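You operate a simulated robot arm through the tools that you are given. There is no shell and no other tool.

The job below is to be done with a simulated robot arm. You get a single attempt, and the scene is never put back.

## Task
Lock the frame, press each seal pad once, draw 80 kPa or more and leave it holding.
Fine: both clamps first; valve to HOLD, then pump off; the vacuum stays on.

It is judged by the outcome, as a careful person would: the job done as asked, and still so three seconds after it is handed in. It fails if anything else is knocked over, pushed out of place, dropped, spilled or broken. Lids that push on must go on centred and level and be pressed home; caps that screw on are set level and turned clockwise until they are tight.

## Robot
A 7-joint arm with a two-finger parallel gripper, fixed in place. Base frame: the origin is at the foot of the arm, x ahead of it, y to its left, z up. Units: m, rad, N and s.
Its first joint turns from -2.897 to 2.897 rad. Payload 1.57 kg.
The tool frame sits at the grasp point between the pads (the TCP): z along the fingers, y along the line on which they close. The tips reach 0.03 m beyond it. The gripper opens to 0.08 m. The fingers are 0.017 m wide and 0.012 m thick; the gripper's body (0.04 by 0.082 m) begins 0.08 m behind the TCP.
Orientation is told as [roll, pitch, yaw] about the base's x, y, z axes, in that order, counted from this pose: with the fingers straight down and closing along the base's y, the tool's x points along the base's -x, its y along +y and its z along -z.

## Interface
- The arm moves only by the tool apply_moves. Its argument "commands" is a list of rows, each a list of 3 entries, a list of its own where there are three numbers: the opening, from 0 (shut) to 1 (fully open), then the shift along the tool's x, y, z in m, then the turn, a rotation vector about the tool's x, y, z in rad. In form: [[grip, [dx, dy, dz], [rx, ry, rz]], ...]. A call has 1 to 20 rows; each row is the pose to reach, as a shift and turn from the pose commanded when the call began, along the tool's axes at that moment. Each row takes 0.2 s and may step no farther than 0.05 m and 0.15 rad from the row before; otherwise, or with a gripper value out of range, the whole call is refused. A pose out of reach is approached as far as the arm can. The call stops where the force on the tool passes 40 N (or 10 N more than at its start, if that is more) or the arm is blocked; 0.2 s more then pass. Each finger travels about 0.153 m/s and halts on what it meets, pressing with about 33 N; the grip force reading is that of the motor and also rises with nothing between the fingers. The clock runs only during rows and for 0.2 s after the last one: add rows that repeat a pose to give the fingers time. The reply holds the time, the measured pose of the TCP, the force on the tool along the base axes, the opening and the grip force, in the units named above and with some noise, with the torque about the TCP (base axes, N m) and any sound that the robot's microphone picked up.
- Cameras (640 x 400 px; columns grow to the right, rows downward): "scene" is fixed at [0.4, 0.6497, 1.5608]; the picture's right is [-0.99, -0.13, 0.00], its down [-0.13, 0.99, -0.07] and it looks along [0.01, -0.07, -1.00] (base axes); focal length 233 px, centre (320, 200). "wrist" rides on the gripper at [0.072, -0.007, -0.122] in the tool frame; the picture's right is [0.09, 1.00, 0.00], its down [-0.84, 0.08, -0.54] and it looks along [-0.54, 0.05, 0.84] (tool axes); focal length 238 px, centre (320, 200). There is no depth. A picture from a camera that has moved, and an enlarged one, comes with that camera's place and axes in the base frame and with its lens.
- snapshot(camera): a new picture of that camera. No time passes.
- inspect(camera, box): a new picture of the part [left, top, right, bottom] of that camera's present view, enlarged. No time passes.
- finish_job(): hands the job in; it is judged then, once.

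Nothing tells you positions but the pictures and the camera data. Unless the task says otherwise, let go and move clear before handing in.

The tools are called after "Emit:" as name(argument=value, ...) on one line, values as JSON. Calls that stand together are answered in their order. apply_moves: Moves the arm, as the interface text tells. Its arguments: {"type":"object","properties":{"commands":{"type":"array"}},"required":["commands"]} The other tools are called the same way: snapshot (camera) takes a picture; inspect (camera, box) takes an enlarged picture of a part of a camera's view; finish_job () hands the job in.

At the start:

```text
time_s: 0.0
tool_pos: [0.319, 0.4296, 1.1552]
ee_rot: [-0.001, 0.001, 0.002]
force: [0.5, 0.0, 0.4]
ft_torque: [0.01, 0.01, -0.01]
gripper_width: 0.0802
finger_force: 0.0
```

scene: 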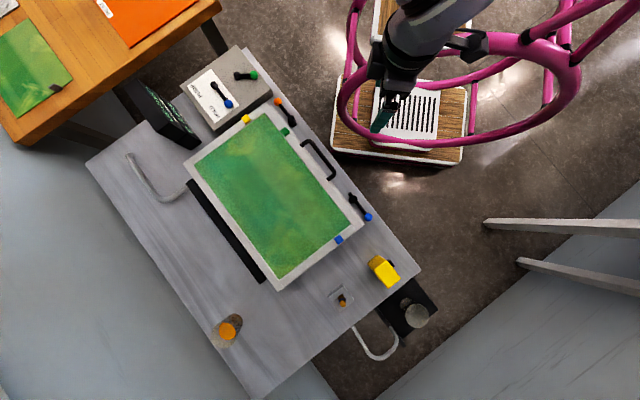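
wrist: 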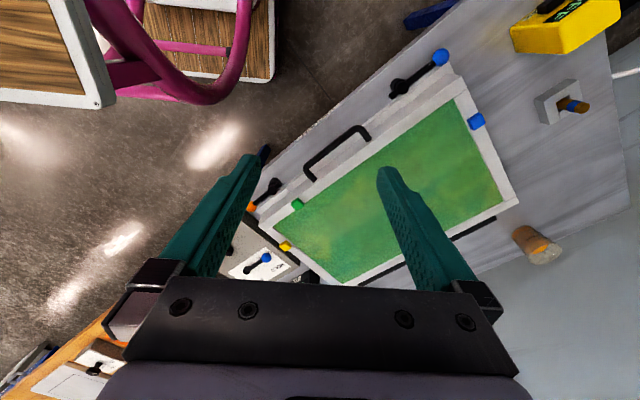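

I see a bench with a vacuum frame (green glass/blanket), two clamp levers (orange and blue knobs), a grey control box with valve and pump levers, a gauge, and some other objects. I'll look closer before moving.

Emit:
inspect(camera="scene", box=[170, 40, 310, 140])

Emit:
inspect(camera="scene", box=[260, 80, 400, 180])

Emit:
inspect(camera="scene", box=[300, 180, 440, 340])

Emit:
inspect(camera="scene", box=[100, 60, 240, 220])

Emit:
inspect(camera="wrist", box=[220, 20, 640, 290])

```text
4.00 times, centred on (240, 90) of scene
camera zoom: at [0.4, 0.6497, 1.5608], right [-0.99, -0.13, 0.0], down [-0.13, 0.99, -0.07], along [0.01, -0.07, -1.0], focal length 934 px, centre (640, 640)
```

zoom: 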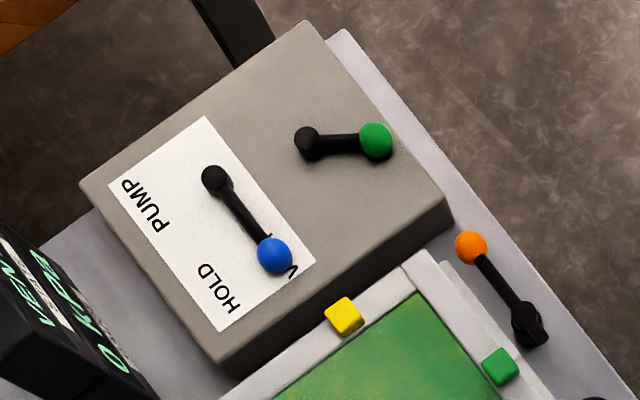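

```text
4.00 times, centred on (330, 130) of scene
camera zoom: at [0.4, 0.6497, 1.5608], right [-0.99, -0.13, 0.0], down [-0.13, 0.99, -0.07], along [0.01, -0.07, -1.0], focal length 934 px, centre (280, 480)
```

zoom: 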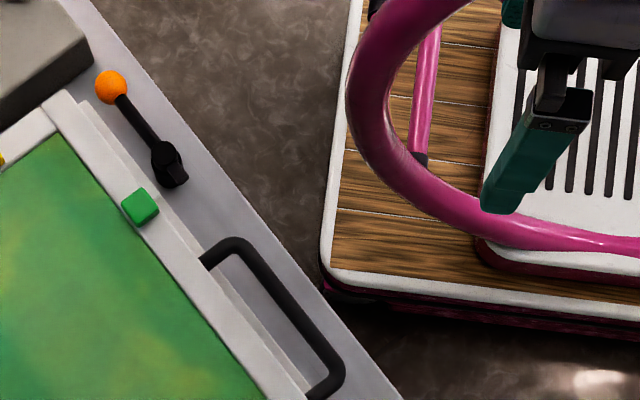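

```text
2.50 times, centred on (370, 260) of scene
camera zoom: at [0.4, 0.6497, 1.5608], right [-0.99, -0.13, 0.0], down [-0.13, 0.99, -0.07], along [0.01, -0.07, -1.0], focal length 583 px, centre (195, 50)
```

zoom: 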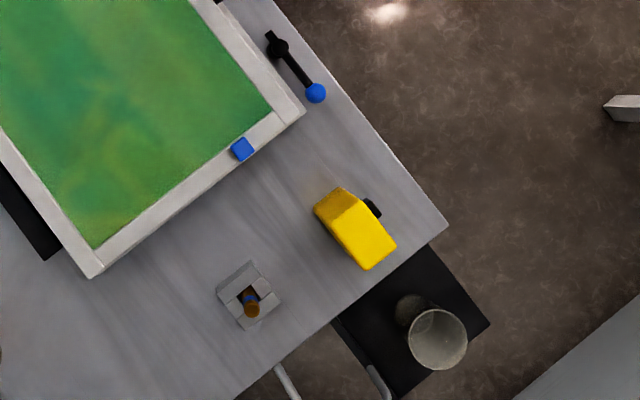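

```text
2.50 times, centred on (170, 140) of scene
camera zoom: at [0.4, 0.6497, 1.5608], right [-0.99, -0.13, 0.0], down [-0.13, 0.99, -0.07], along [0.01, -0.07, -1.0], focal length 583 px, centre (695, 350)
```

zoom: 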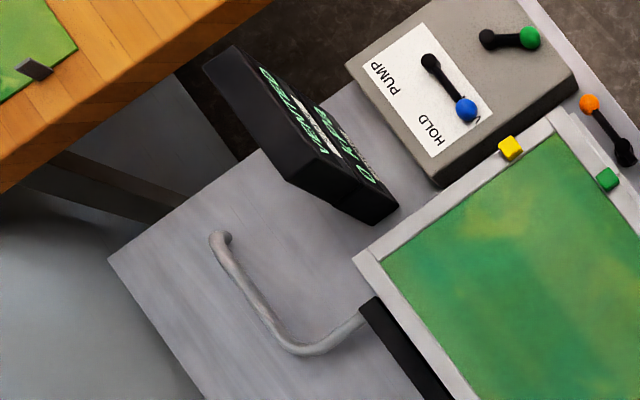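

```text
1.48 times, centred on (430, 155) of wrist
camera zoom: at [0.2473, 0.4235, 1.2777], right [-0.09, 1.0, 0.0], down [0.84, 0.08, 0.54], along [0.54, 0.05, -0.84], focal length 353 px, centre (157, 267)
```

zoom: 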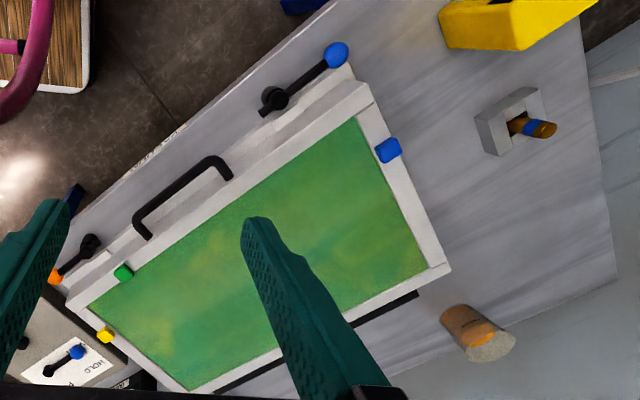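

The bench sits at about z 0.7, turned 45° to the base. The clamp levers are on its near edge, the control box is to the right of the base, and the yellow, green and blue seal pads are on the frame. I'll turn the tool 45° to line up with the bench and look from closer.

Emit:
apply_moves(commands=[[1, [-0.018, 0, 0], [0, 0, -0.13]], [1, [-0.036, 0, 0], [0, 0, -0.26]], [1, [-0.054, 0, 0], [0, 0, -0.39]], [1, [-0.072, 0, 0], [0, 0, -0.52]], [1, [-0.09, 0, 0], [0, 0, -0.65]], [1, [-0.1, 0, 0], [0, 0, -0.785]], [1, [-0.1, 0, 0], [0, 0, -0.785]]])

```text
time_s: 1.6
tool_pos: [0.4195, 0.4306, 1.1571]
ee_rot: [0.0, -0.001, 0.787]
force: [-0.3, 0.3, -0.1]
ft_torque: [0.0, -0.02, 0.0]
gripper_width: 0.0798
finger_force: 0.1
```

The turn worked and the tool is now aligned with the bench. I'll take a picture from the wrist camera.

Emit:
snapshot(camera="wrist")

Emit:
snapshot(camera="scene")

```text
taken
camera wrist: at [0.3739, 0.3748, 1.2788], right [-0.77, 0.64, 0.0], down [0.54, 0.65, 0.54], along [0.35, 0.42, -0.84], focal length 238 px, centre (320, 200)
```

wrist: 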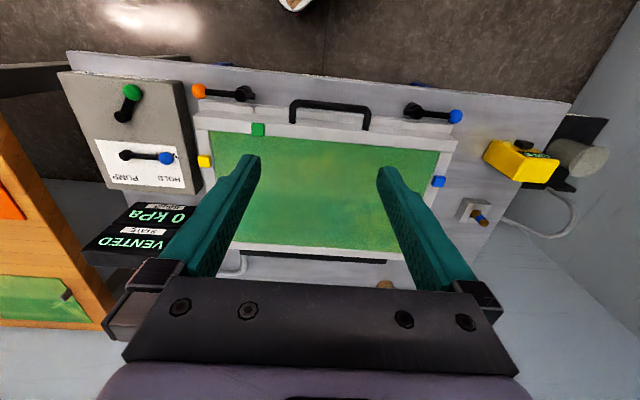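

```text
taken
```

scene: 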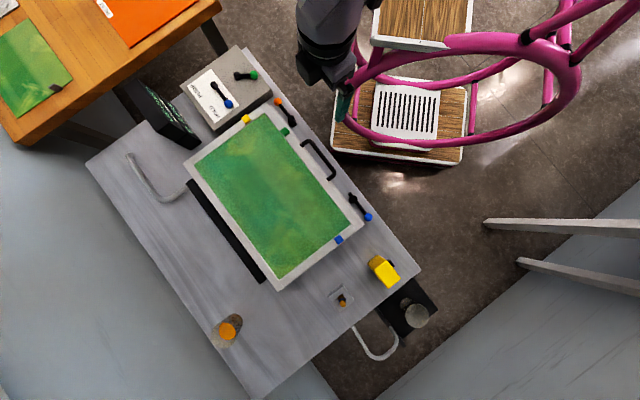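

The display now reads "0 kPa / VENTED". I'll zoom in on the clamps, box and pads from this viewpoint.

Emit:
inspect(camera="wrist", box=[50, 60, 270, 200])

Emit:
inspect(camera="wrist", box=[370, 80, 530, 200])

Emit:
inspect(camera="wrist", box=[70, 190, 200, 270])

Emit:
inspect(camera="wrist", box=[180, 70, 400, 150])

```text
2.86 times, centred on (160, 130) of wrist
camera zoom: at [0.3739, 0.3748, 1.2788], right [-0.77, 0.64, 0.0], down [0.54, 0.65, 0.54], along [0.35, 0.42, -0.84], focal length 681 px, centre (777, 400)
```

zoom: 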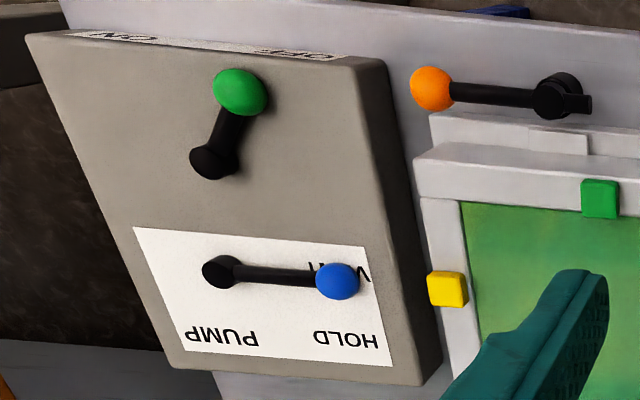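

```text
3.33 times, centred on (450, 140) of wrist
camera zoom: at [0.3739, 0.3748, 1.2788], right [-0.77, 0.64, 0.0], down [0.54, 0.65, 0.54], along [0.35, 0.42, -0.84], focal length 794 px, centre (-113, 400)
```

zoom: 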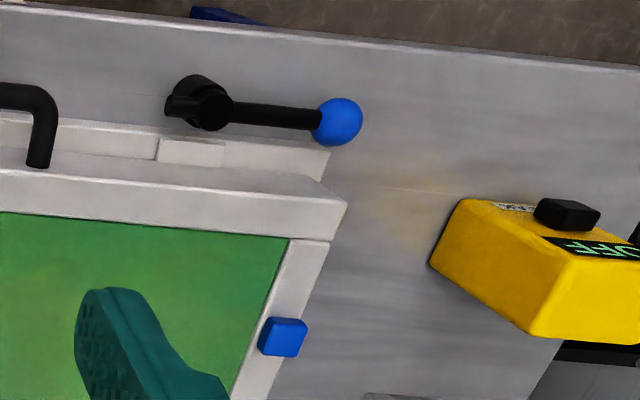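

```text
4.92 times, centred on (135, 230) of wrist
camera zoom: at [0.3739, 0.3748, 1.2788], right [-0.77, 0.64, 0.0], down [0.54, 0.65, 0.54], along [0.35, 0.42, -0.84], focal length 1173 px, centre (1231, 52)
```

zoom: 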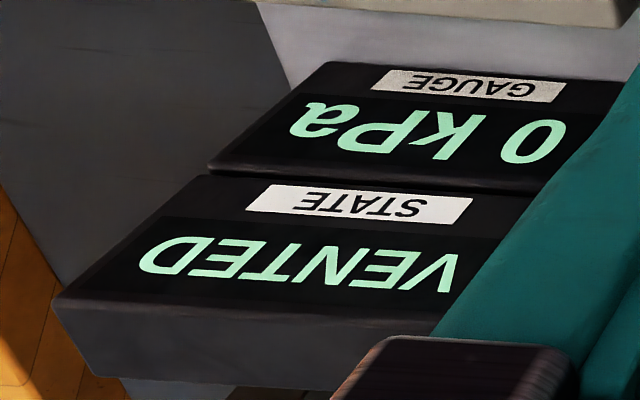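

```text
2.91 times, centred on (290, 110) of wrist
camera zoom: at [0.3739, 0.3748, 1.2788], right [-0.77, 0.64, 0.0], down [0.54, 0.65, 0.54], along [0.35, 0.42, -0.84], focal length 693 px, centre (407, 462)
```

zoom: 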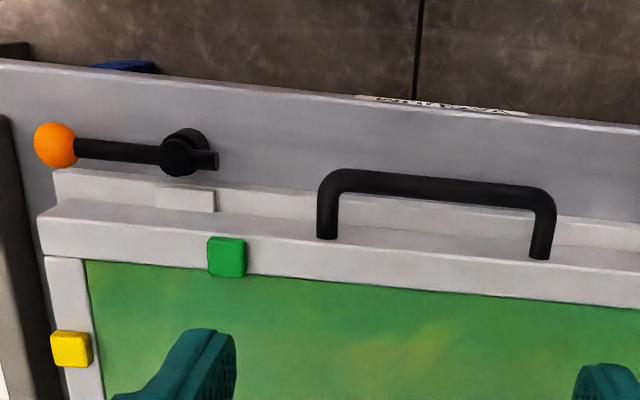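

The valve currently points to VENT, with HOLD and PUMP the other marks. The box's front face carries an ON/OFF label for the green pump lever, and there is a label on the bench's front edge. I'll lower and tilt the camera to read both.

Emit:
apply_moves(commands=[[1, [0.014, -0.036, 0.02], [0, -0.07, 0]], [1, [0.028, -0.072, 0.04], [0, -0.14, 0]], [1, [0.042, -0.108, 0.06], [0, -0.21, 0]], [1, [0.056, -0.144, 0.08], [0, -0.28, 0]], [1, [0.07, -0.18, 0.1], [0, -0.35, 0]], [1, [0.085, -0.215, 0.12], [0, -0.42, 0]], [1, [0.1, -0.25, 0.14], [0, -0.5, 0]], [1, [0.1, -0.25, 0.14], [0, -0.5, 0]]])

Emit:
snapshot(camera="wrist")

```text
time_s: 3.4
tool_pos: [0.5313, 0.191, 1.0157]
ee_rot: [0.0, -0.499, 0.785]
force: [0.5, 0.4, -0.4]
ft_torque: [0.01, 0.01, -0.03]
gripper_width: 0.08
finger_force: 0.0
out of reach, approached as far as the arm can: row 7, 8
```

```text
taken
camera wrist: at [0.4507, 0.0997, 1.0888], right [-0.76, 0.65, -0.04], down [0.28, 0.39, 0.88], along [0.58, 0.65, -0.48], focal length 238 px, centre (320, 200)
```

wrist: 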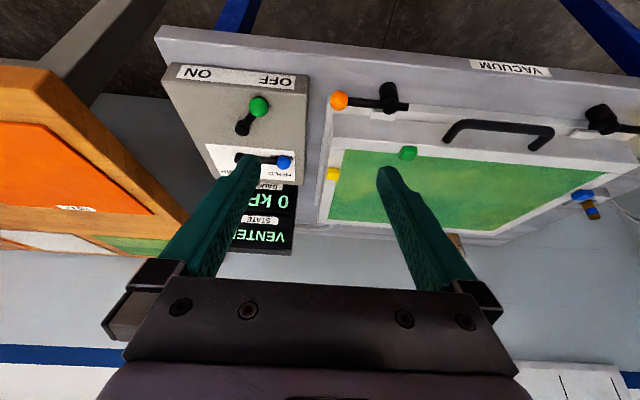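

The label reads ON on the far side and OFF on the frame side, so the pump lever now points to OFF. The bench label is just "VACUUM". I'll zoom in on the clamps, levers and label.

Emit:
inspect(camera="wrist", box=[150, 50, 340, 190])

Emit:
inspect(camera="wrist", box=[310, 60, 470, 200])

Emit:
inspect(camera="wrist", box=[500, 60, 640, 240])

```text
2.86 times, centred on (245, 120) of wrist
camera zoom: at [0.4507, 0.0997, 1.0888], right [-0.76, 0.65, -0.04], down [0.28, 0.39, 0.88], along [0.58, 0.65, -0.48], focal length 681 px, centre (534, 429)
```

zoom: 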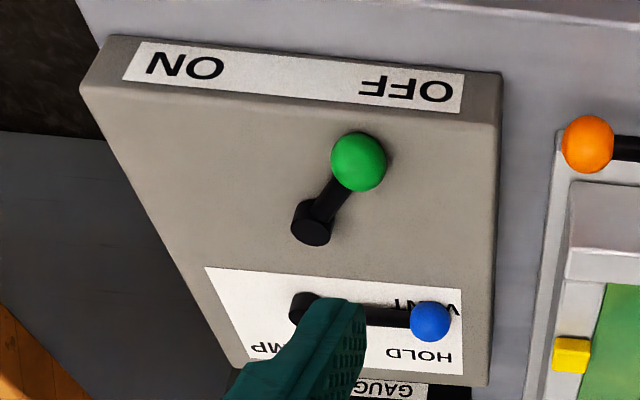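

```text
2.86 times, centred on (390, 130) of wrist
camera zoom: at [0.4507, 0.0997, 1.0888], right [-0.76, 0.65, -0.04], down [0.28, 0.39, 0.88], along [0.58, 0.65, -0.48], focal length 681 px, centre (120, 400)
```

zoom: 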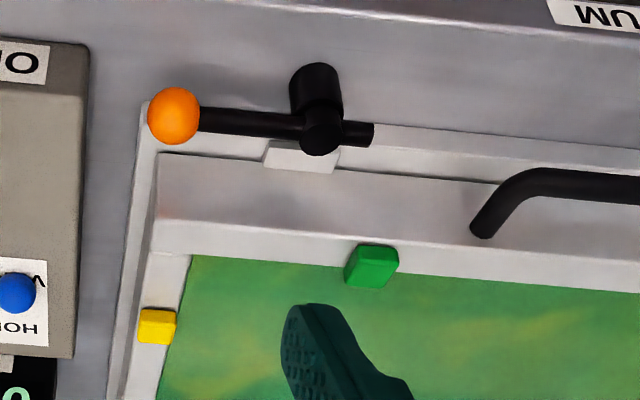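

```text
2.22 times, centred on (570, 150) of wrist
camera zoom: at [0.4507, 0.0997, 1.0888], right [-0.76, 0.65, -0.04], down [0.28, 0.39, 0.88], along [0.58, 0.65, -0.48], focal length 530 px, centre (-236, 311)
```

zoom: 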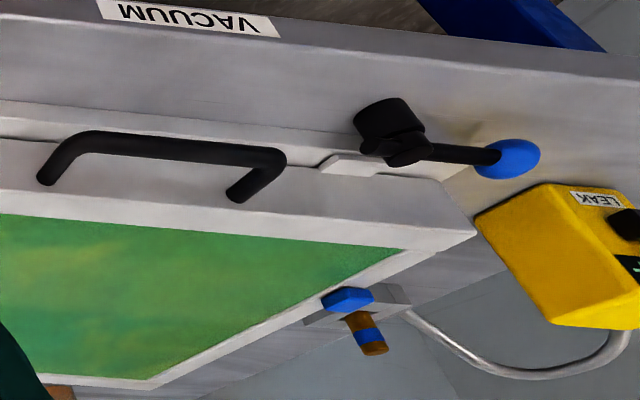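

The yellow box is a separate "LEAK" meter that isn't needed. Each clamp is a post with a lever lying along the bench, and its short nose should swing over a lug on the frame. I'll level the tool and hover over the orange clamp to measure it.

Emit:
apply_moves(commands=[[1, [-0.017, 0.005, 0.028], [0, 0.125, 0]], [1, [-0.034, 0.01, 0.057], [0, 0.25, 0]], [1, [-0.052, 0.015, 0.085], [0, 0.375, 0]], [1, [-0.0689, 0.019, 0.1139], [0, 0.5, 0]], [1, [-0.0689, 0.019, 0.1139], [0, 0.5, 0]]])

Emit:
snapshot(camera="wrist")

Emit:
inspect(camera="wrist", box=[200, 0, 460, 200])

```text
time_s: 4.6
tool_pos: [0.5981, 0.2864, 0.9485]
ee_rot: [-0.001, 0.001, 0.787]
force: [-0.6, 0.4, -0.3]
ft_torque: [0.0, 0.0, 0.01]
gripper_width: 0.08
finger_force: 0.0
```

```text
taken
camera wrist: at [0.5521, 0.2307, 1.0712], right [-0.77, 0.64, 0.0], down [0.54, 0.65, 0.54], along [0.35, 0.42, -0.84], focal length 238 px, centre (320, 200)
```

wrist: 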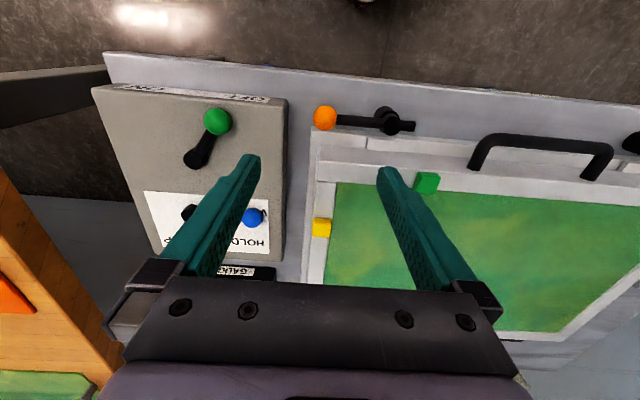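

```text
2.00 times, centred on (330, 100) of wrist
camera zoom: at [0.5521, 0.2307, 1.0712], right [-0.77, 0.64, 0.0], down [0.54, 0.65, 0.54], along [0.35, 0.42, -0.84], focal length 477 px, centre (300, 400)
```

zoom: 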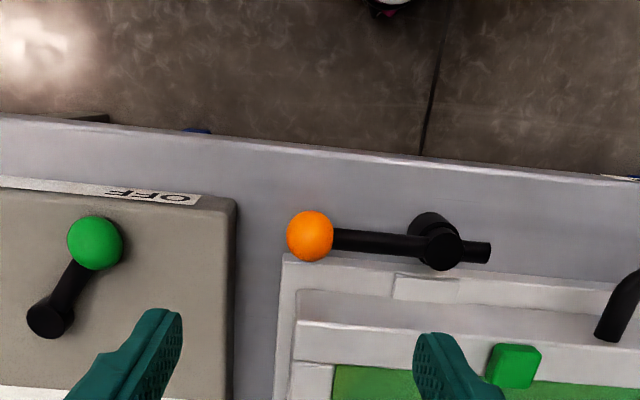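

The orange knob is at about s=0.62, t=-0.216, z=0.80 in bench axes (s outward from the base, t along the bench), and the lid's front face is close behind it. I'll take a lower, closer look to measure that gap.

Emit:
apply_moves(commands=[[1, [0.015, 0, 0], [0, -0.125, 0]], [1, [0.03, 0, 0], [0, -0.25, 0]], [1, [0.045, 0, 0], [0, -0.375, 0]], [1, [0.06, 0, 0], [0, -0.5, 0]], [1, [0.06, 0, 0], [0, -0.5, 0]]])

Emit:
snapshot(camera="wrist")

Emit:
inspect(camera="wrist", box=[240, 20, 460, 180])

```text
time_s: 5.8
tool_pos: [0.5564, 0.2418, 0.9499]
ee_rot: [0.0, -0.5, 0.786]
force: [-0.6, 0.8, -0.6]
ft_torque: [-0.01, -0.02, -0.03]
gripper_width: 0.0802
finger_force: 0.1
```

```text
taken
camera wrist: at [0.4756, 0.1514, 1.0224], right [-0.76, 0.65, -0.04], down [0.28, 0.39, 0.88], along [0.59, 0.66, -0.48], focal length 238 px, centre (320, 200)
```

wrist: 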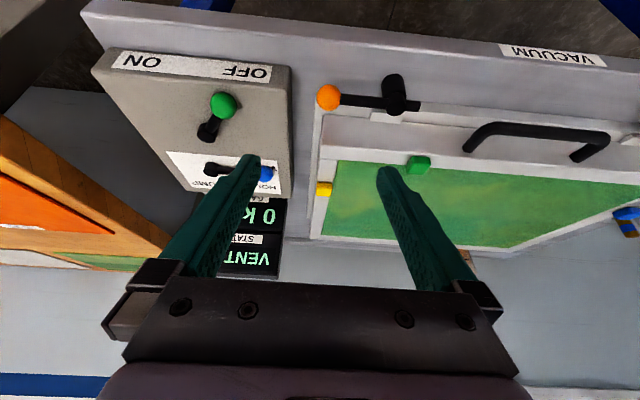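

```text
2.50 times, centred on (350, 100) of wrist
camera zoom: at [0.4756, 0.1514, 1.0224], right [-0.76, 0.65, -0.04], down [0.28, 0.39, 0.88], along [0.59, 0.66, -0.48], focal length 596 px, centre (245, 450)
```

zoom: 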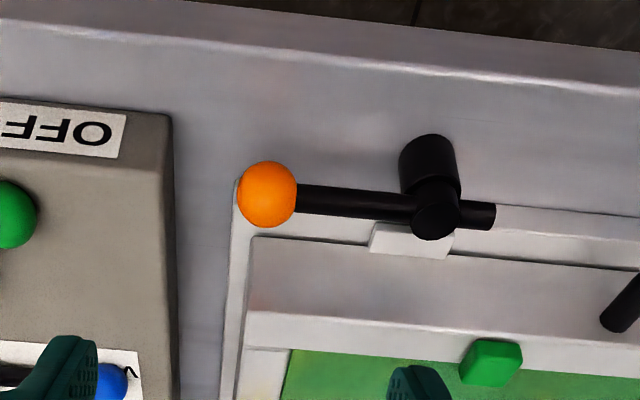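

The lid's front face is at s≈0.658, with its top at z≈0.831 and its end at t≈-0.219. The orange knob stands about 2.5 cm in front of it, so closed fingers fit behind the knob. I'll shut the gripper and hover just behind it.

Emit:
apply_moves(commands=[[0, [-0.0115, 0, 0.0204], [0, 0.125, 0]], [0, [-0.0229, -0.001, 0.0408], [0, 0.25, 0]], [0, [-0.0344, -0.001, 0.0613], [0, 0.375, 0]], [0, [-0.0458, -0.0017, 0.0817], [0, 0.5, 0]], [0, [-0.0458, -0.0017, 0.0817], [0, 0.5, 0]], [0, [-0.0458, -0.0017, 0.0817], [0, 0.5, 0]]])

Emit:
snapshot(camera="wrist")

Emit:
inspect(camera="wrist", box=[220, 60, 420, 200])

```text
time_s: 7.2
tool_pos: [0.6178, 0.2983, 0.9029]
ee_rot: [0.001, -0.001, 0.786]
force: [0.0, -0.9, -0.3]
ft_torque: [0.0, -0.04, -0.02]
gripper_width: 0.0
finger_force: 21.2
```

```text
taken
camera wrist: at [0.5709, 0.2418, 1.0243], right [-0.77, 0.64, 0.0], down [0.54, 0.65, 0.54], along [0.35, 0.42, -0.84], focal length 238 px, centre (320, 200)
```

wrist: 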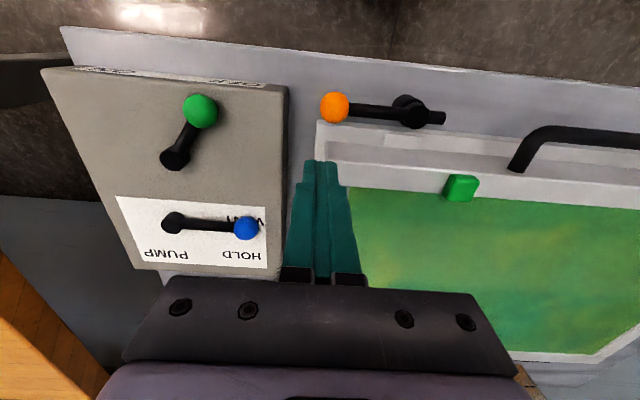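

```text
2.86 times, centred on (320, 130) of wrist
camera zoom: at [0.5709, 0.2418, 1.0243], right [-0.77, 0.64, 0.0], down [0.54, 0.65, 0.54], along [0.35, 0.42, -0.84], focal length 681 px, centre (320, 400)
```

zoom: 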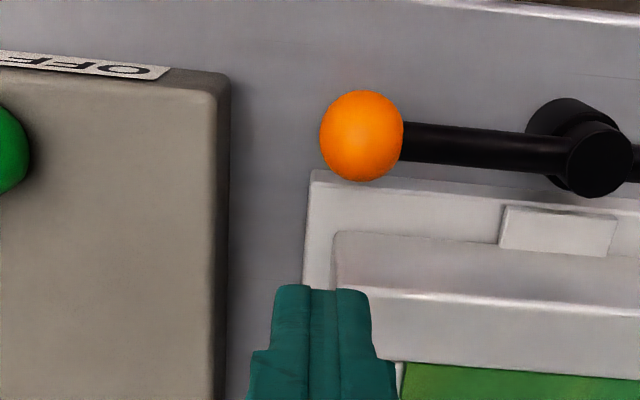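

I'm lined up behind the orange knob, with the finger at t≈-0.226. I'll lower to knob height, with the tip at z≈0.788, and check.

Emit:
apply_moves(commands=[[0, [0.003, 0, 0.02], [0, 0, 0]], [0, [0.003, 0, 0.045], [0, 0, 0]], [0, [0.003, 0, 0.065], [0, 0, 0]], [0, [0.003, 0, 0.084], [0, 0, 0]], [0, [0.003, 0, 0.084], [0, 0, 0]]])

Emit:
inspect(camera="wrist", box=[220, 60, 420, 200])

```text
time_s: 8.4
tool_pos: [0.6145, 0.2943, 0.8165]
ee_rot: [0.001, 0.001, 0.786]
force: [-0.4, 0.7, 0.0]
ft_torque: [0.03, 0.0, 0.02]
gripper_width: 0.0
finger_force: 21.2
```

```text
2.86 times, centred on (320, 130) of wrist
camera zoom: at [0.568, 0.2389, 0.9385], right [-0.77, 0.64, 0.0], down [0.54, 0.65, 0.54], along [0.35, 0.42, -0.84], focal length 681 px, centre (320, 400)
```

zoom: 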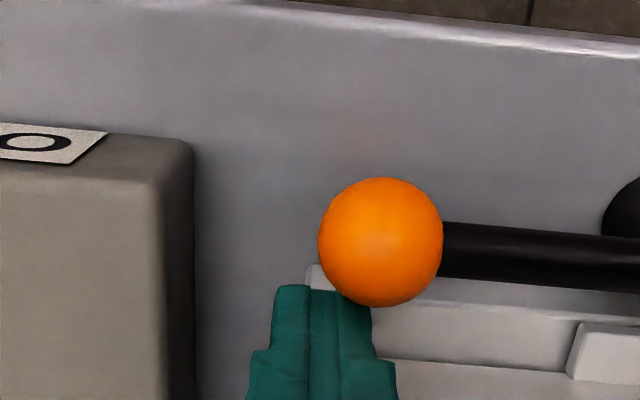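

There's no contact yet and the finger sits right behind the knob. I'll push it along its arc toward the operator side, the first 60° to start.

Emit:
apply_moves(commands=[[0, [0.009, 0.003, 0], [0, 0, 0]], [0, [0.0178, 0.0059, 0], [0, 0, 0]], [0, [0.027, 0.006, 0], [0, 0, 0]], [0, [0.0362, 0.0064, 0], [0, 0, 0]], [0, [0.046, 0.009, 0], [0, 0, 0]], [0, [0.055, 0.012, 0], [0, 0, 0]], [0, [0.064, 0.017, 0], [0, 0, 0]], [0, [0.0724, 0.0228, 0], [0, 0, 0]]])

Emit:
snapshot(camera="wrist")

Emit:
inspect(camera="scene", box=[240, 80, 360, 160])

```text
time_s: 10.2
tool_pos: [0.5458, 0.2591, 0.8153]
ee_rot: [-0.001, 0.002, 0.787]
force: [0.3, -0.7, -0.1]
ft_torque: [0.0, -0.01, -0.01]
gripper_width: 0.0002
finger_force: 21.4
```

```text
taken
camera wrist: at [0.5, 0.2039, 0.9382], right [-0.77, 0.64, 0.0], down [0.54, 0.65, 0.54], along [0.35, 0.42, -0.84], focal length 238 px, centre (320, 200)
```

wrist: 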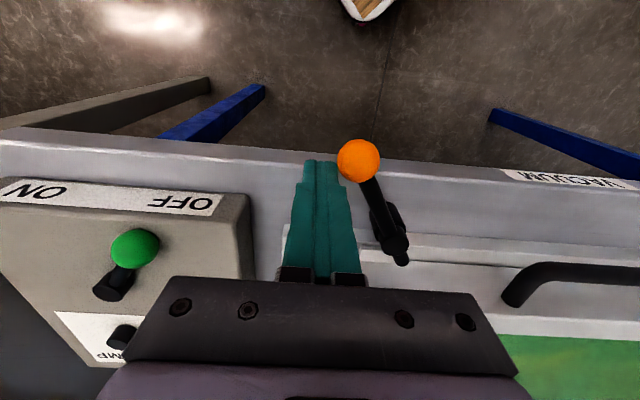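

```text
5.00 times, centred on (300, 120) of scene
camera zoom: at [0.4, 0.6497, 1.5608], right [-0.99, -0.13, 0.0], down [-0.13, 0.99, -0.07], along [0.01, -0.07, -1.0], focal length 1167 px, centre (420, 600)
```

zoom: 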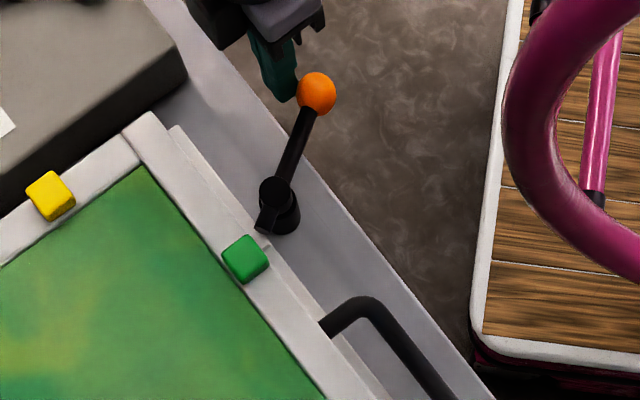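

The lever swings freely and is now at about 60°. I'll push it on to 90° and gently to its stop.

Emit:
apply_moves(commands=[[0, [0.0075, 0.0075, 0], [0, 0, 0]], [0, [0.0143, 0.0158, 0], [0, 0, 0]], [0, [0.02, 0.0255, 0], [0, 0, 0]], [0, [0.0237, 0.0359, 0], [0, 0, 0]], [0, [0.0242, 0.04, 0], [0, 0, 0]], [0, [0.0242, 0.044, 0], [0, 0, 0]]])

Emit:
snapshot(camera="wrist")

Emit:
inspect(camera="scene", box=[240, 80, 360, 160])

```text
time_s: 11.6
tool_pos: [0.5003, 0.2701, 0.8155]
ee_rot: [-0.002, 0.002, 0.78]
force: [17.8, -21.1, 0.6]
ft_torque: [-0.39, -0.34, 0.01]
gripper_width: 0.0
finger_force: 20.5
```

```text
taken
camera wrist: at [0.4536, 0.215, 0.9372], right [-0.77, 0.64, 0.0], down [0.54, 0.65, 0.54], along [0.35, 0.41, -0.84], focal length 238 px, centre (320, 200)
```

wrist: 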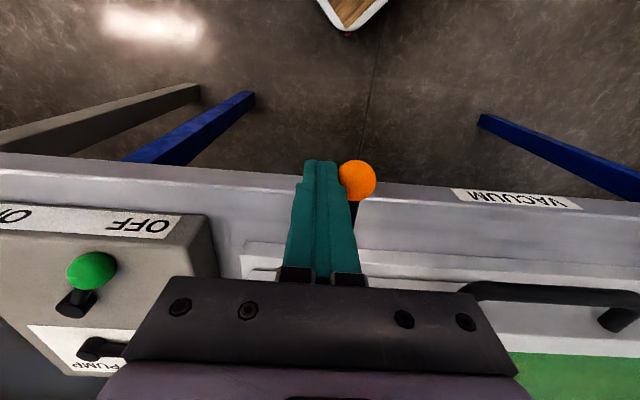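

```text
5.00 times, centred on (300, 120) of scene
camera zoom: at [0.4, 0.6497, 1.5608], right [-0.99, -0.13, 0.0], down [-0.13, 0.99, -0.07], along [0.01, -0.07, -1.0], focal length 1167 px, centre (420, 600)
```

zoom: 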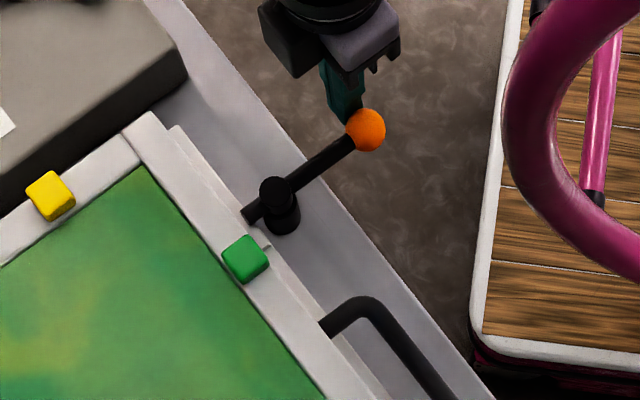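

The lever met its stop (about 28 N reaction) and is square to the frame with its nose over the lug. I'll back away, rise, and look at the clamp and the display.

Emit:
apply_moves(commands=[[0, [0, -0.02, 0], [0, 0, 0]], [0, [0, -0.03, -0.03], [0, 0, 0]], [0, [0, -0.03, -0.08], [0, 0, 0]], [0, [0, -0.03, -0.125], [0, 0, 0]], [0, [0, -0.03, -0.125], [0, 0, 0]]])

Emit:
snapshot(camera="wrist")

Emit:
inspect(camera="scene", box=[130, 70, 250, 160])

Emit:
inspect(camera="scene", box=[180, 110, 360, 300])

```text
time_s: 12.8
tool_pos: [0.5167, 0.2517, 0.9418]
ee_rot: [0.0, 0.0, 0.785]
force: [-0.4, -0.2, 0.3]
ft_torque: [0.0, 0.05, -0.02]
gripper_width: 0.0001
finger_force: 21.1
```

```text
taken
camera wrist: at [0.4706, 0.1964, 1.0649], right [-0.77, 0.64, 0.0], down [0.54, 0.65, 0.54], along [0.35, 0.42, -0.84], focal length 238 px, centre (320, 200)
```

wrist: 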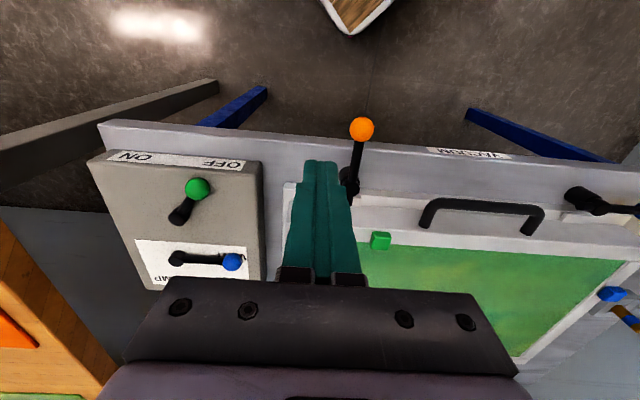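

```text
4.44 times, centred on (190, 115) of scene
camera zoom: at [0.4, 0.6497, 1.5608], right [-0.99, -0.13, 0.0], down [-0.13, 0.99, -0.07], along [0.01, -0.07, -1.0], focal length 1037 px, centre (898, 578)
```

zoom: 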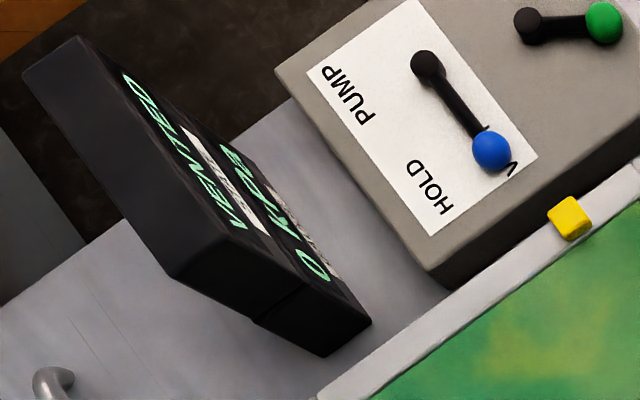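

```text
2.11 times, centred on (270, 205) of scene
camera zoom: at [0.4, 0.6497, 1.5608], right [-0.99, -0.13, 0.0], down [-0.13, 0.99, -0.07], along [0.01, -0.07, -1.0], focal length 491 px, centre (425, 190)
```

zoom: 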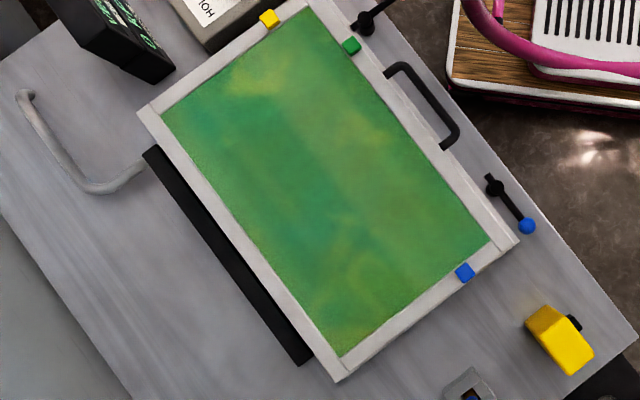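

The orange clamp is locked, and there are only three pads: yellow, green and blue. Next I'll move over to the blue clamp, staying high over the handle.

Emit:
apply_moves(commands=[[0, [-0.009, 0.043, 0], [0, 0, 0]], [0, [-0.018, 0.086, 0], [0, 0, 0]], [0, [-0.027, 0.129, 0], [0, 0, 0]], [0, [-0.036, 0.172, 0], [0, 0, 0]], [0, [-0.045, 0.215, 0], [0, 0, 0]], [0, [-0.054, 0.258, 0], [0, 0, 0]], [0, [-0.064, 0.301, 0], [0, 0, 0]], [0, [-0.073, 0.344, 0], [0, 0, 0]], [0, [-0.082, 0.387, 0], [0, 0, 0]], [0, [-0.092, 0.43, 0], [0, 0, 0]], [0, [-0.1002, 0.472, 0.01], [0, 0, 0]], [0, [-0.1002, 0.472, 0.04], [0, 0, 0]], [0, [-0.1002, 0.472, 0.04], [0, 0, 0]]])

Emit:
snapshot(camera="wrist")

Emit:
inspect(camera="wrist", box=[200, 60, 400, 200])

```text
time_s: 15.6
tool_pos: [0.2552, 0.6574, 0.9008]
ee_rot: [-0.002, -0.001, 0.786]
force: [-0.5, 0.7, 1.2]
ft_torque: [0.0, -0.03, 0.0]
gripper_width: 0.0
finger_force: 21.6
```

```text
taken
camera wrist: at [0.2092, 0.6015, 1.0238], right [-0.77, 0.64, 0.0], down [0.54, 0.65, 0.54], along [0.35, 0.42, -0.84], focal length 238 px, centre (320, 200)
```

wrist: 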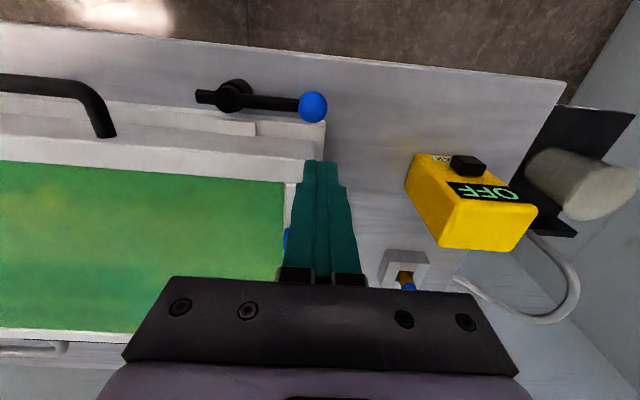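

```text
2.86 times, centred on (300, 130) of wrist
camera zoom: at [0.2092, 0.6015, 1.0238], right [-0.77, 0.64, 0.0], down [0.54, 0.65, 0.54], along [0.35, 0.42, -0.84], focal length 681 px, centre (377, 400)
```

zoom: 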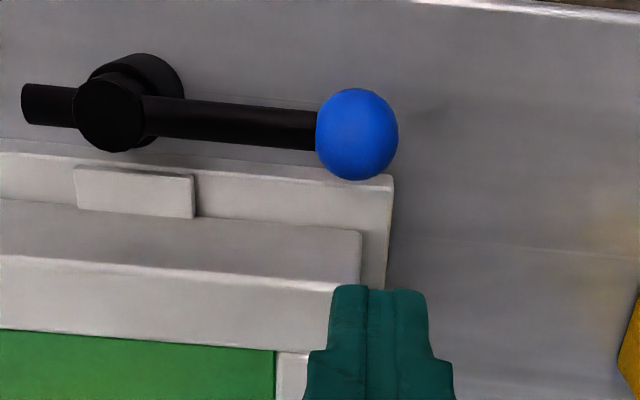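

The blue clamp mirrors the orange one, with its knob at s≈0.62, t≈0.275 and its hub at t≈0.201. I'll lower the closed fingers behind its knob.

Emit:
apply_moves(commands=[[0, [0.002, 0, 0.02], [0, 0, 0]], [0, [0.002, 0, 0.045], [0, 0, 0]], [0, [0.002, 0, 0.065], [0, 0, 0]], [0, [0.002, 0, 0.0845], [0, 0, 0]], [0, [0.002, 0, 0.0845], [0, 0, 0]]])

Emit:
inspect(camera="wrist", box=[200, 60, 400, 200])

```text
time_s: 16.8
tool_pos: [0.2551, 0.6549, 0.8156]
ee_rot: [0.001, 0.0, 0.785]
force: [-0.4, -0.2, 0.1]
ft_torque: [-0.01, -0.04, -0.02]
gripper_width: 0.0
finger_force: 21.3
```

```text
2.86 times, centred on (300, 130) of wrist
camera zoom: at [0.2089, 0.5996, 0.9382], right [-0.77, 0.64, 0.0], down [0.54, 0.65, 0.54], along [0.35, 0.42, -0.84], focal length 681 px, centre (377, 400)
```

zoom: 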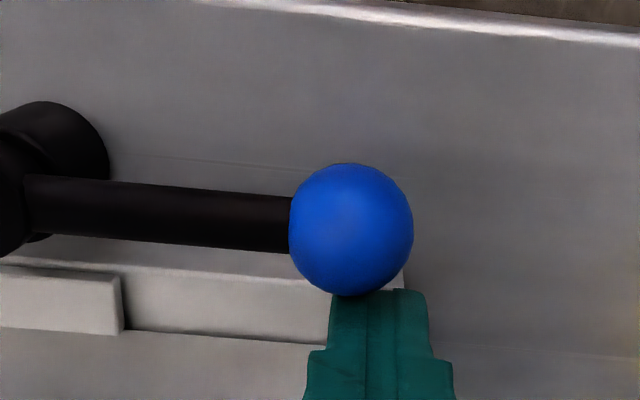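

The finger is right behind the blue knob. I'll push it along the mirrored arc to its stop.

Emit:
apply_moves(commands=[[0, [0.0093, -0.002, 0], [0, 0, 0]], [0, [0.0186, -0.0037, 0], [0, 0, 0]], [0, [0.028, -0.004, 0], [0, 0, 0]], [0, [0.037, -0.0045, 0], [0, 0, 0]], [0, [0.047, -0.007, 0], [0, 0, 0]], [0, [0.0558, -0.01, 0], [0, 0, 0]], [0, [0.065, -0.015, 0], [0, 0, 0]], [0, [0.0732, -0.0206, 0], [0, 0, 0]], [0, [0.081, -0.028, 0], [0, 0, 0]], [0, [0.0875, -0.0364, 0], [0, 0, 0]], [0, [0.093, -0.046, 0], [0, 0, 0]], [0, [0.0969, -0.0565, 0], [0, 0, 0]], [0, [0.0974, -0.0605, 0], [0, 0, 0]], [0, [0.0974, -0.0645, 0], [0, 0, 0]]])

Emit:
snapshot(camera="wrist")

Emit:
inspect(camera="scene", box=[300, 150, 440, 250])

```text
time_s: 19.8
tool_pos: [0.2287, 0.5422, 0.8159]
ee_rot: [0.004, 0.0, 0.789]
force: [-15.9, 17.6, -10.1]
ft_torque: [0.42, 0.35, 0.0]
gripper_width: 0.0001
finger_force: 21.0
```

```text
taken
camera wrist: at [0.1824, 0.4871, 0.9384], right [-0.77, 0.64, 0.0], down [0.54, 0.65, 0.54], along [0.34, 0.42, -0.84], focal length 238 px, centre (320, 200)
```

wrist: 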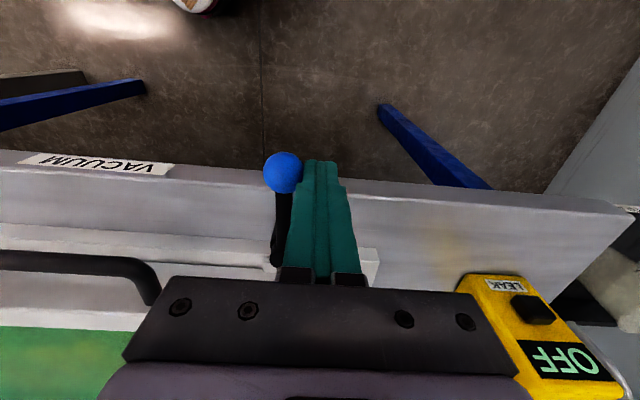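

```text
4.00 times, centred on (370, 200) of scene
camera zoom: at [0.4, 0.6497, 1.5608], right [-0.99, -0.13, 0.0], down [-0.13, 0.99, -0.07], along [0.01, -0.07, -1.0], focal length 934 px, centre (120, 200)
```

zoom: 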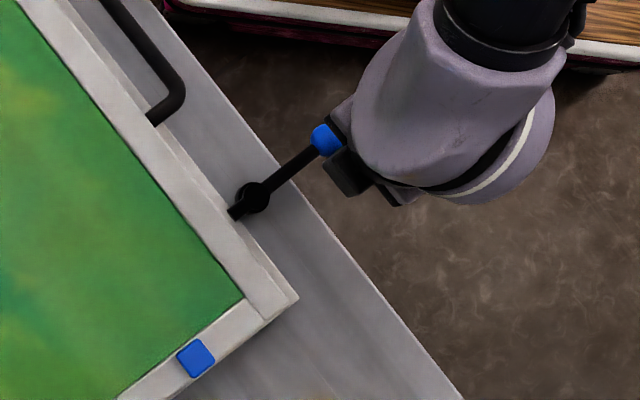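

The blue clamp has also reached its stop (about 24 N). I'll back off, rise, and head toward the blue pad on the near right edge of the lid.

Emit:
apply_moves(commands=[[0, [0, 0.02, 0], [0, 0, 0]], [0, [0, 0.03, -0.03], [0, 0, 0]], [0, [0, 0.03, -0.08], [0, 0, 0]], [0, [-0.04, 0.03, -0.105], [0, 0, 0]], [0, [-0.08, 0.03, -0.105], [0, 0, 0]], [0, [-0.12, 0.03, -0.105], [0, 0, 0]], [0, [-0.12, 0.03, -0.105], [0, 0, 0]]])

Emit:
snapshot(camera="wrist")

Emit:
inspect(camera="wrist", box=[200, 60, 440, 230])

Emit:
inspect(camera="scene", box=[300, 150, 440, 290])

```text
time_s: 21.4
tool_pos: [0.2958, 0.6465, 0.9187]
ee_rot: [0.001, 0.0, 0.786]
force: [-0.7, 0.6, -0.2]
ft_torque: [0.01, 0.0, -0.03]
gripper_width: 0.0
finger_force: 22.0
```

```text
taken
camera wrist: at [0.2493, 0.5916, 1.0402], right [-0.77, 0.64, 0.0], down [0.54, 0.65, 0.54], along [0.35, 0.42, -0.84], focal length 238 px, centre (320, 200)
```

wrist: 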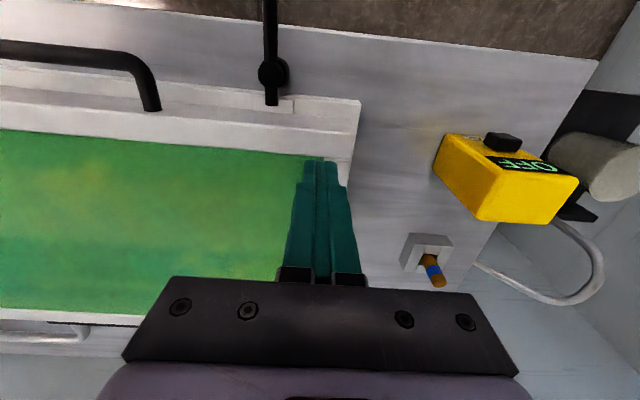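

```text
2.35 times, centred on (320, 145) of wrist
camera zoom: at [0.2493, 0.5916, 1.0402], right [-0.77, 0.64, 0.0], down [0.54, 0.65, 0.54], along [0.35, 0.42, -0.84], focal length 561 px, centre (320, 329)
```

zoom: 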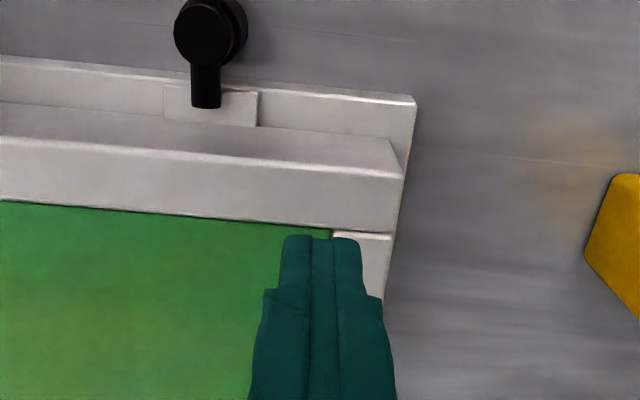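

```text
2.86 times, centred on (370, 220) of scene
camera zoom: at [0.4, 0.6497, 1.5608], right [-0.99, -0.13, 0.0], down [-0.13, 0.99, -0.07], along [0.01, -0.07, -1.0], focal length 667 px, centre (177, 143)
```

zoom: 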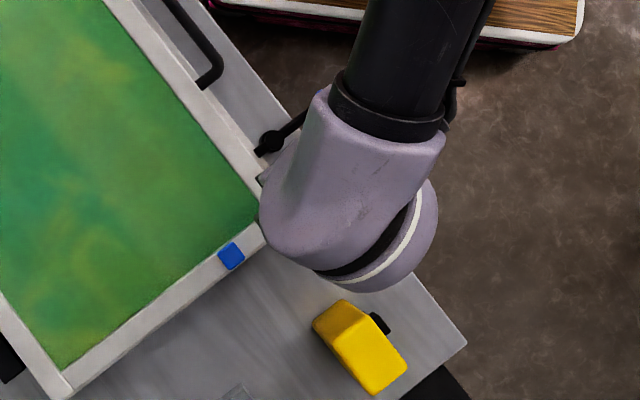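

Both clamps are locked, with noses over the lugs. I put the blue pad at about s=0.740, t=0.267 with its top near z=0.845. I'll hover straight above it and check visually.

Emit:
apply_moves(commands=[[0, [-0.037, 0.009, -0.01], [0, 0, 0]], [0, [-0.0734, 0.018, -0.017], [0, 0, 0]], [0, [-0.0734, 0.018, -0.017], [0, 0, 0]], [0, [-0.0734, 0.018, -0.017], [0, 0, 0]]])

Emit:
snapshot(camera="wrist")

Emit:
inspect(camera="wrist", box=[240, 60, 400, 190])

```text
time_s: 22.4
tool_pos: [0.3343, 0.7124, 0.9362]
ee_rot: [0.0, -0.001, 0.784]
force: [-0.8, -1.2, -0.2]
ft_torque: [-0.02, 0.0, 0.0]
gripper_width: 0.0
finger_force: 21.3
```

```text
taken
camera wrist: at [0.2875, 0.6568, 1.0589], right [-0.77, 0.64, 0.0], down [0.54, 0.65, 0.54], along [0.35, 0.42, -0.84], focal length 238 px, centre (320, 200)
```

wrist: 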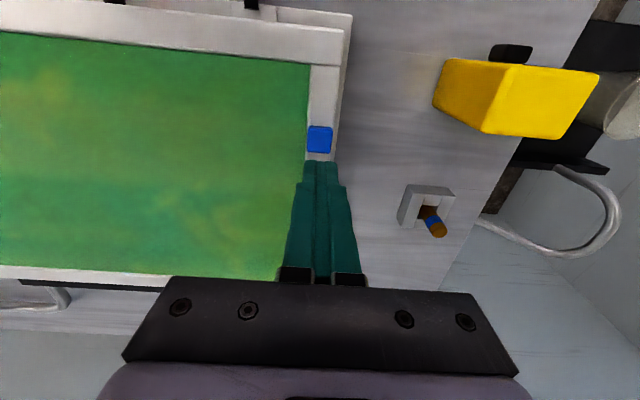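

```text
3.08 times, centred on (320, 125) of wrist
camera zoom: at [0.2875, 0.6568, 1.0589], right [-0.77, 0.64, 0.0], down [0.54, 0.65, 0.54], along [0.35, 0.42, -0.84], focal length 733 px, centre (320, 431)
```

zoom: 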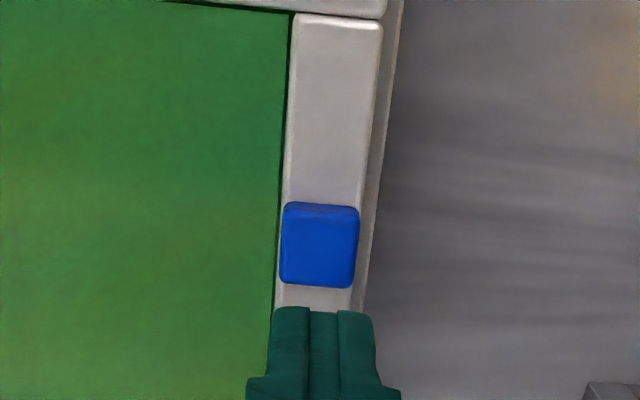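

The blue pad is directly below the fingertips. I'll lower to just above it first.

Emit:
apply_moves(commands=[[0, [-0.0015, 0, 0.025], [0, 0, 0]], [0, [-0.0015, 0, 0.045], [0, 0, 0]], [0, [-0.0015, 0, 0.055], [0, 0, 0]], [0, [-0.0015, 0, 0.055], [0, 0, 0]]])

Emit:
inspect(camera="wrist", box=[240, 80, 400, 210])

```text
time_s: 23.4
tool_pos: [0.332, 0.7132, 0.8833]
ee_rot: [-0.002, 0.001, 0.785]
force: [0.5, 1.0, -1.1]
ft_torque: [-0.01, 0.02, 0.02]
gripper_width: 0.0
finger_force: 21.7
```

```text
3.08 times, centred on (320, 145) of wrist
camera zoom: at [0.2871, 0.6573, 1.0058], right [-0.77, 0.64, 0.0], down [0.54, 0.65, 0.54], along [0.35, 0.42, -0.84], focal length 733 px, centre (320, 369)
```

zoom: 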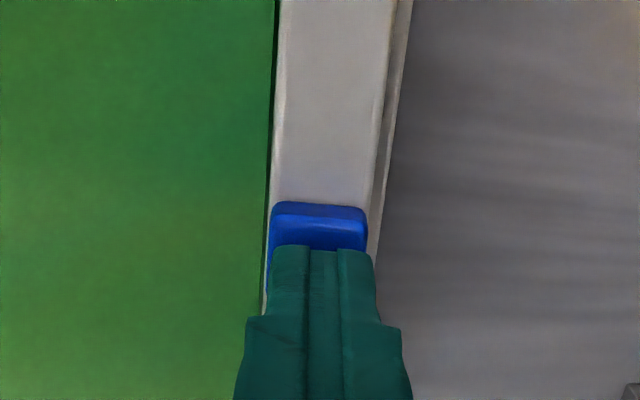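

The tip is centred just above the blue pad. I'll press down in small steps, watching for a click.

Emit:
apply_moves(commands=[[0, [0, 0, 0.004], [0, 0, 0]], [0, [0, 0, 0.007], [0, 0, 0]], [0, [0, 0, 0.01], [0, 0, 0]], [0, [0, 0, 0.012], [0, 0, 0]]])

```text
time_s: 24.4
tool_pos: [0.3338, 0.7143, 0.8711]
ee_rot: [0.001, 0.001, 0.786]
force: [-0.3, -4.1, 9.6]
ft_torque: [-0.11, 0.0, -0.04]
gripper_width: 0.0
finger_force: 21.1
heard: click
```

I heard a click at about 10 N, so the pad has been pressed. I'll lift straight off and check.

Emit:
apply_moves(commands=[[0, [0, 0, -0.01], [0, 0, 0]], [0, [0, 0, -0.04], [0, 0, 0]], [0, [0, 0, -0.065], [0, 0, 0]], [0, [0, 0, -0.065], [0, 0, 0]]])

Emit:
inspect(camera="wrist", box=[240, 60, 400, 190])

Emit:
inspect(camera="scene", box=[130, 70, 250, 160])

```text
time_s: 25.4
tool_pos: [0.3357, 0.71, 0.9349]
ee_rot: [-0.001, 0.001, 0.787]
force: [0.0, -0.7, -0.2]
ft_torque: [0.02, 0.01, 0.03]
gripper_width: 0.0
finger_force: 20.7
```

```text
3.08 times, centred on (320, 125) of wrist
camera zoom: at [0.2893, 0.6552, 1.0584], right [-0.77, 0.64, 0.0], down [0.54, 0.65, 0.54], along [0.35, 0.42, -0.84], focal length 733 px, centre (320, 431)
```

zoom: 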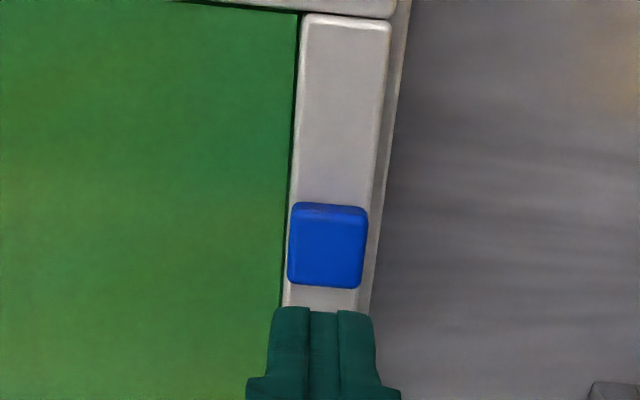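

```text
4.44 times, centred on (190, 115) of scene
camera zoom: at [0.4, 0.6497, 1.5608], right [-0.99, -0.13, 0.0], down [-0.13, 0.99, -0.07], along [0.01, -0.07, -1.0], focal length 1037 px, centre (898, 578)
```

zoom: 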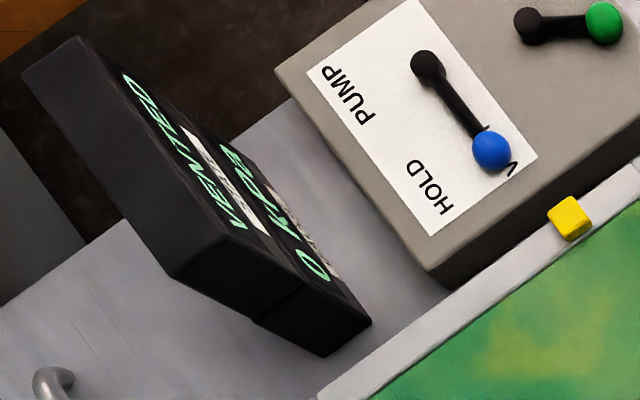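

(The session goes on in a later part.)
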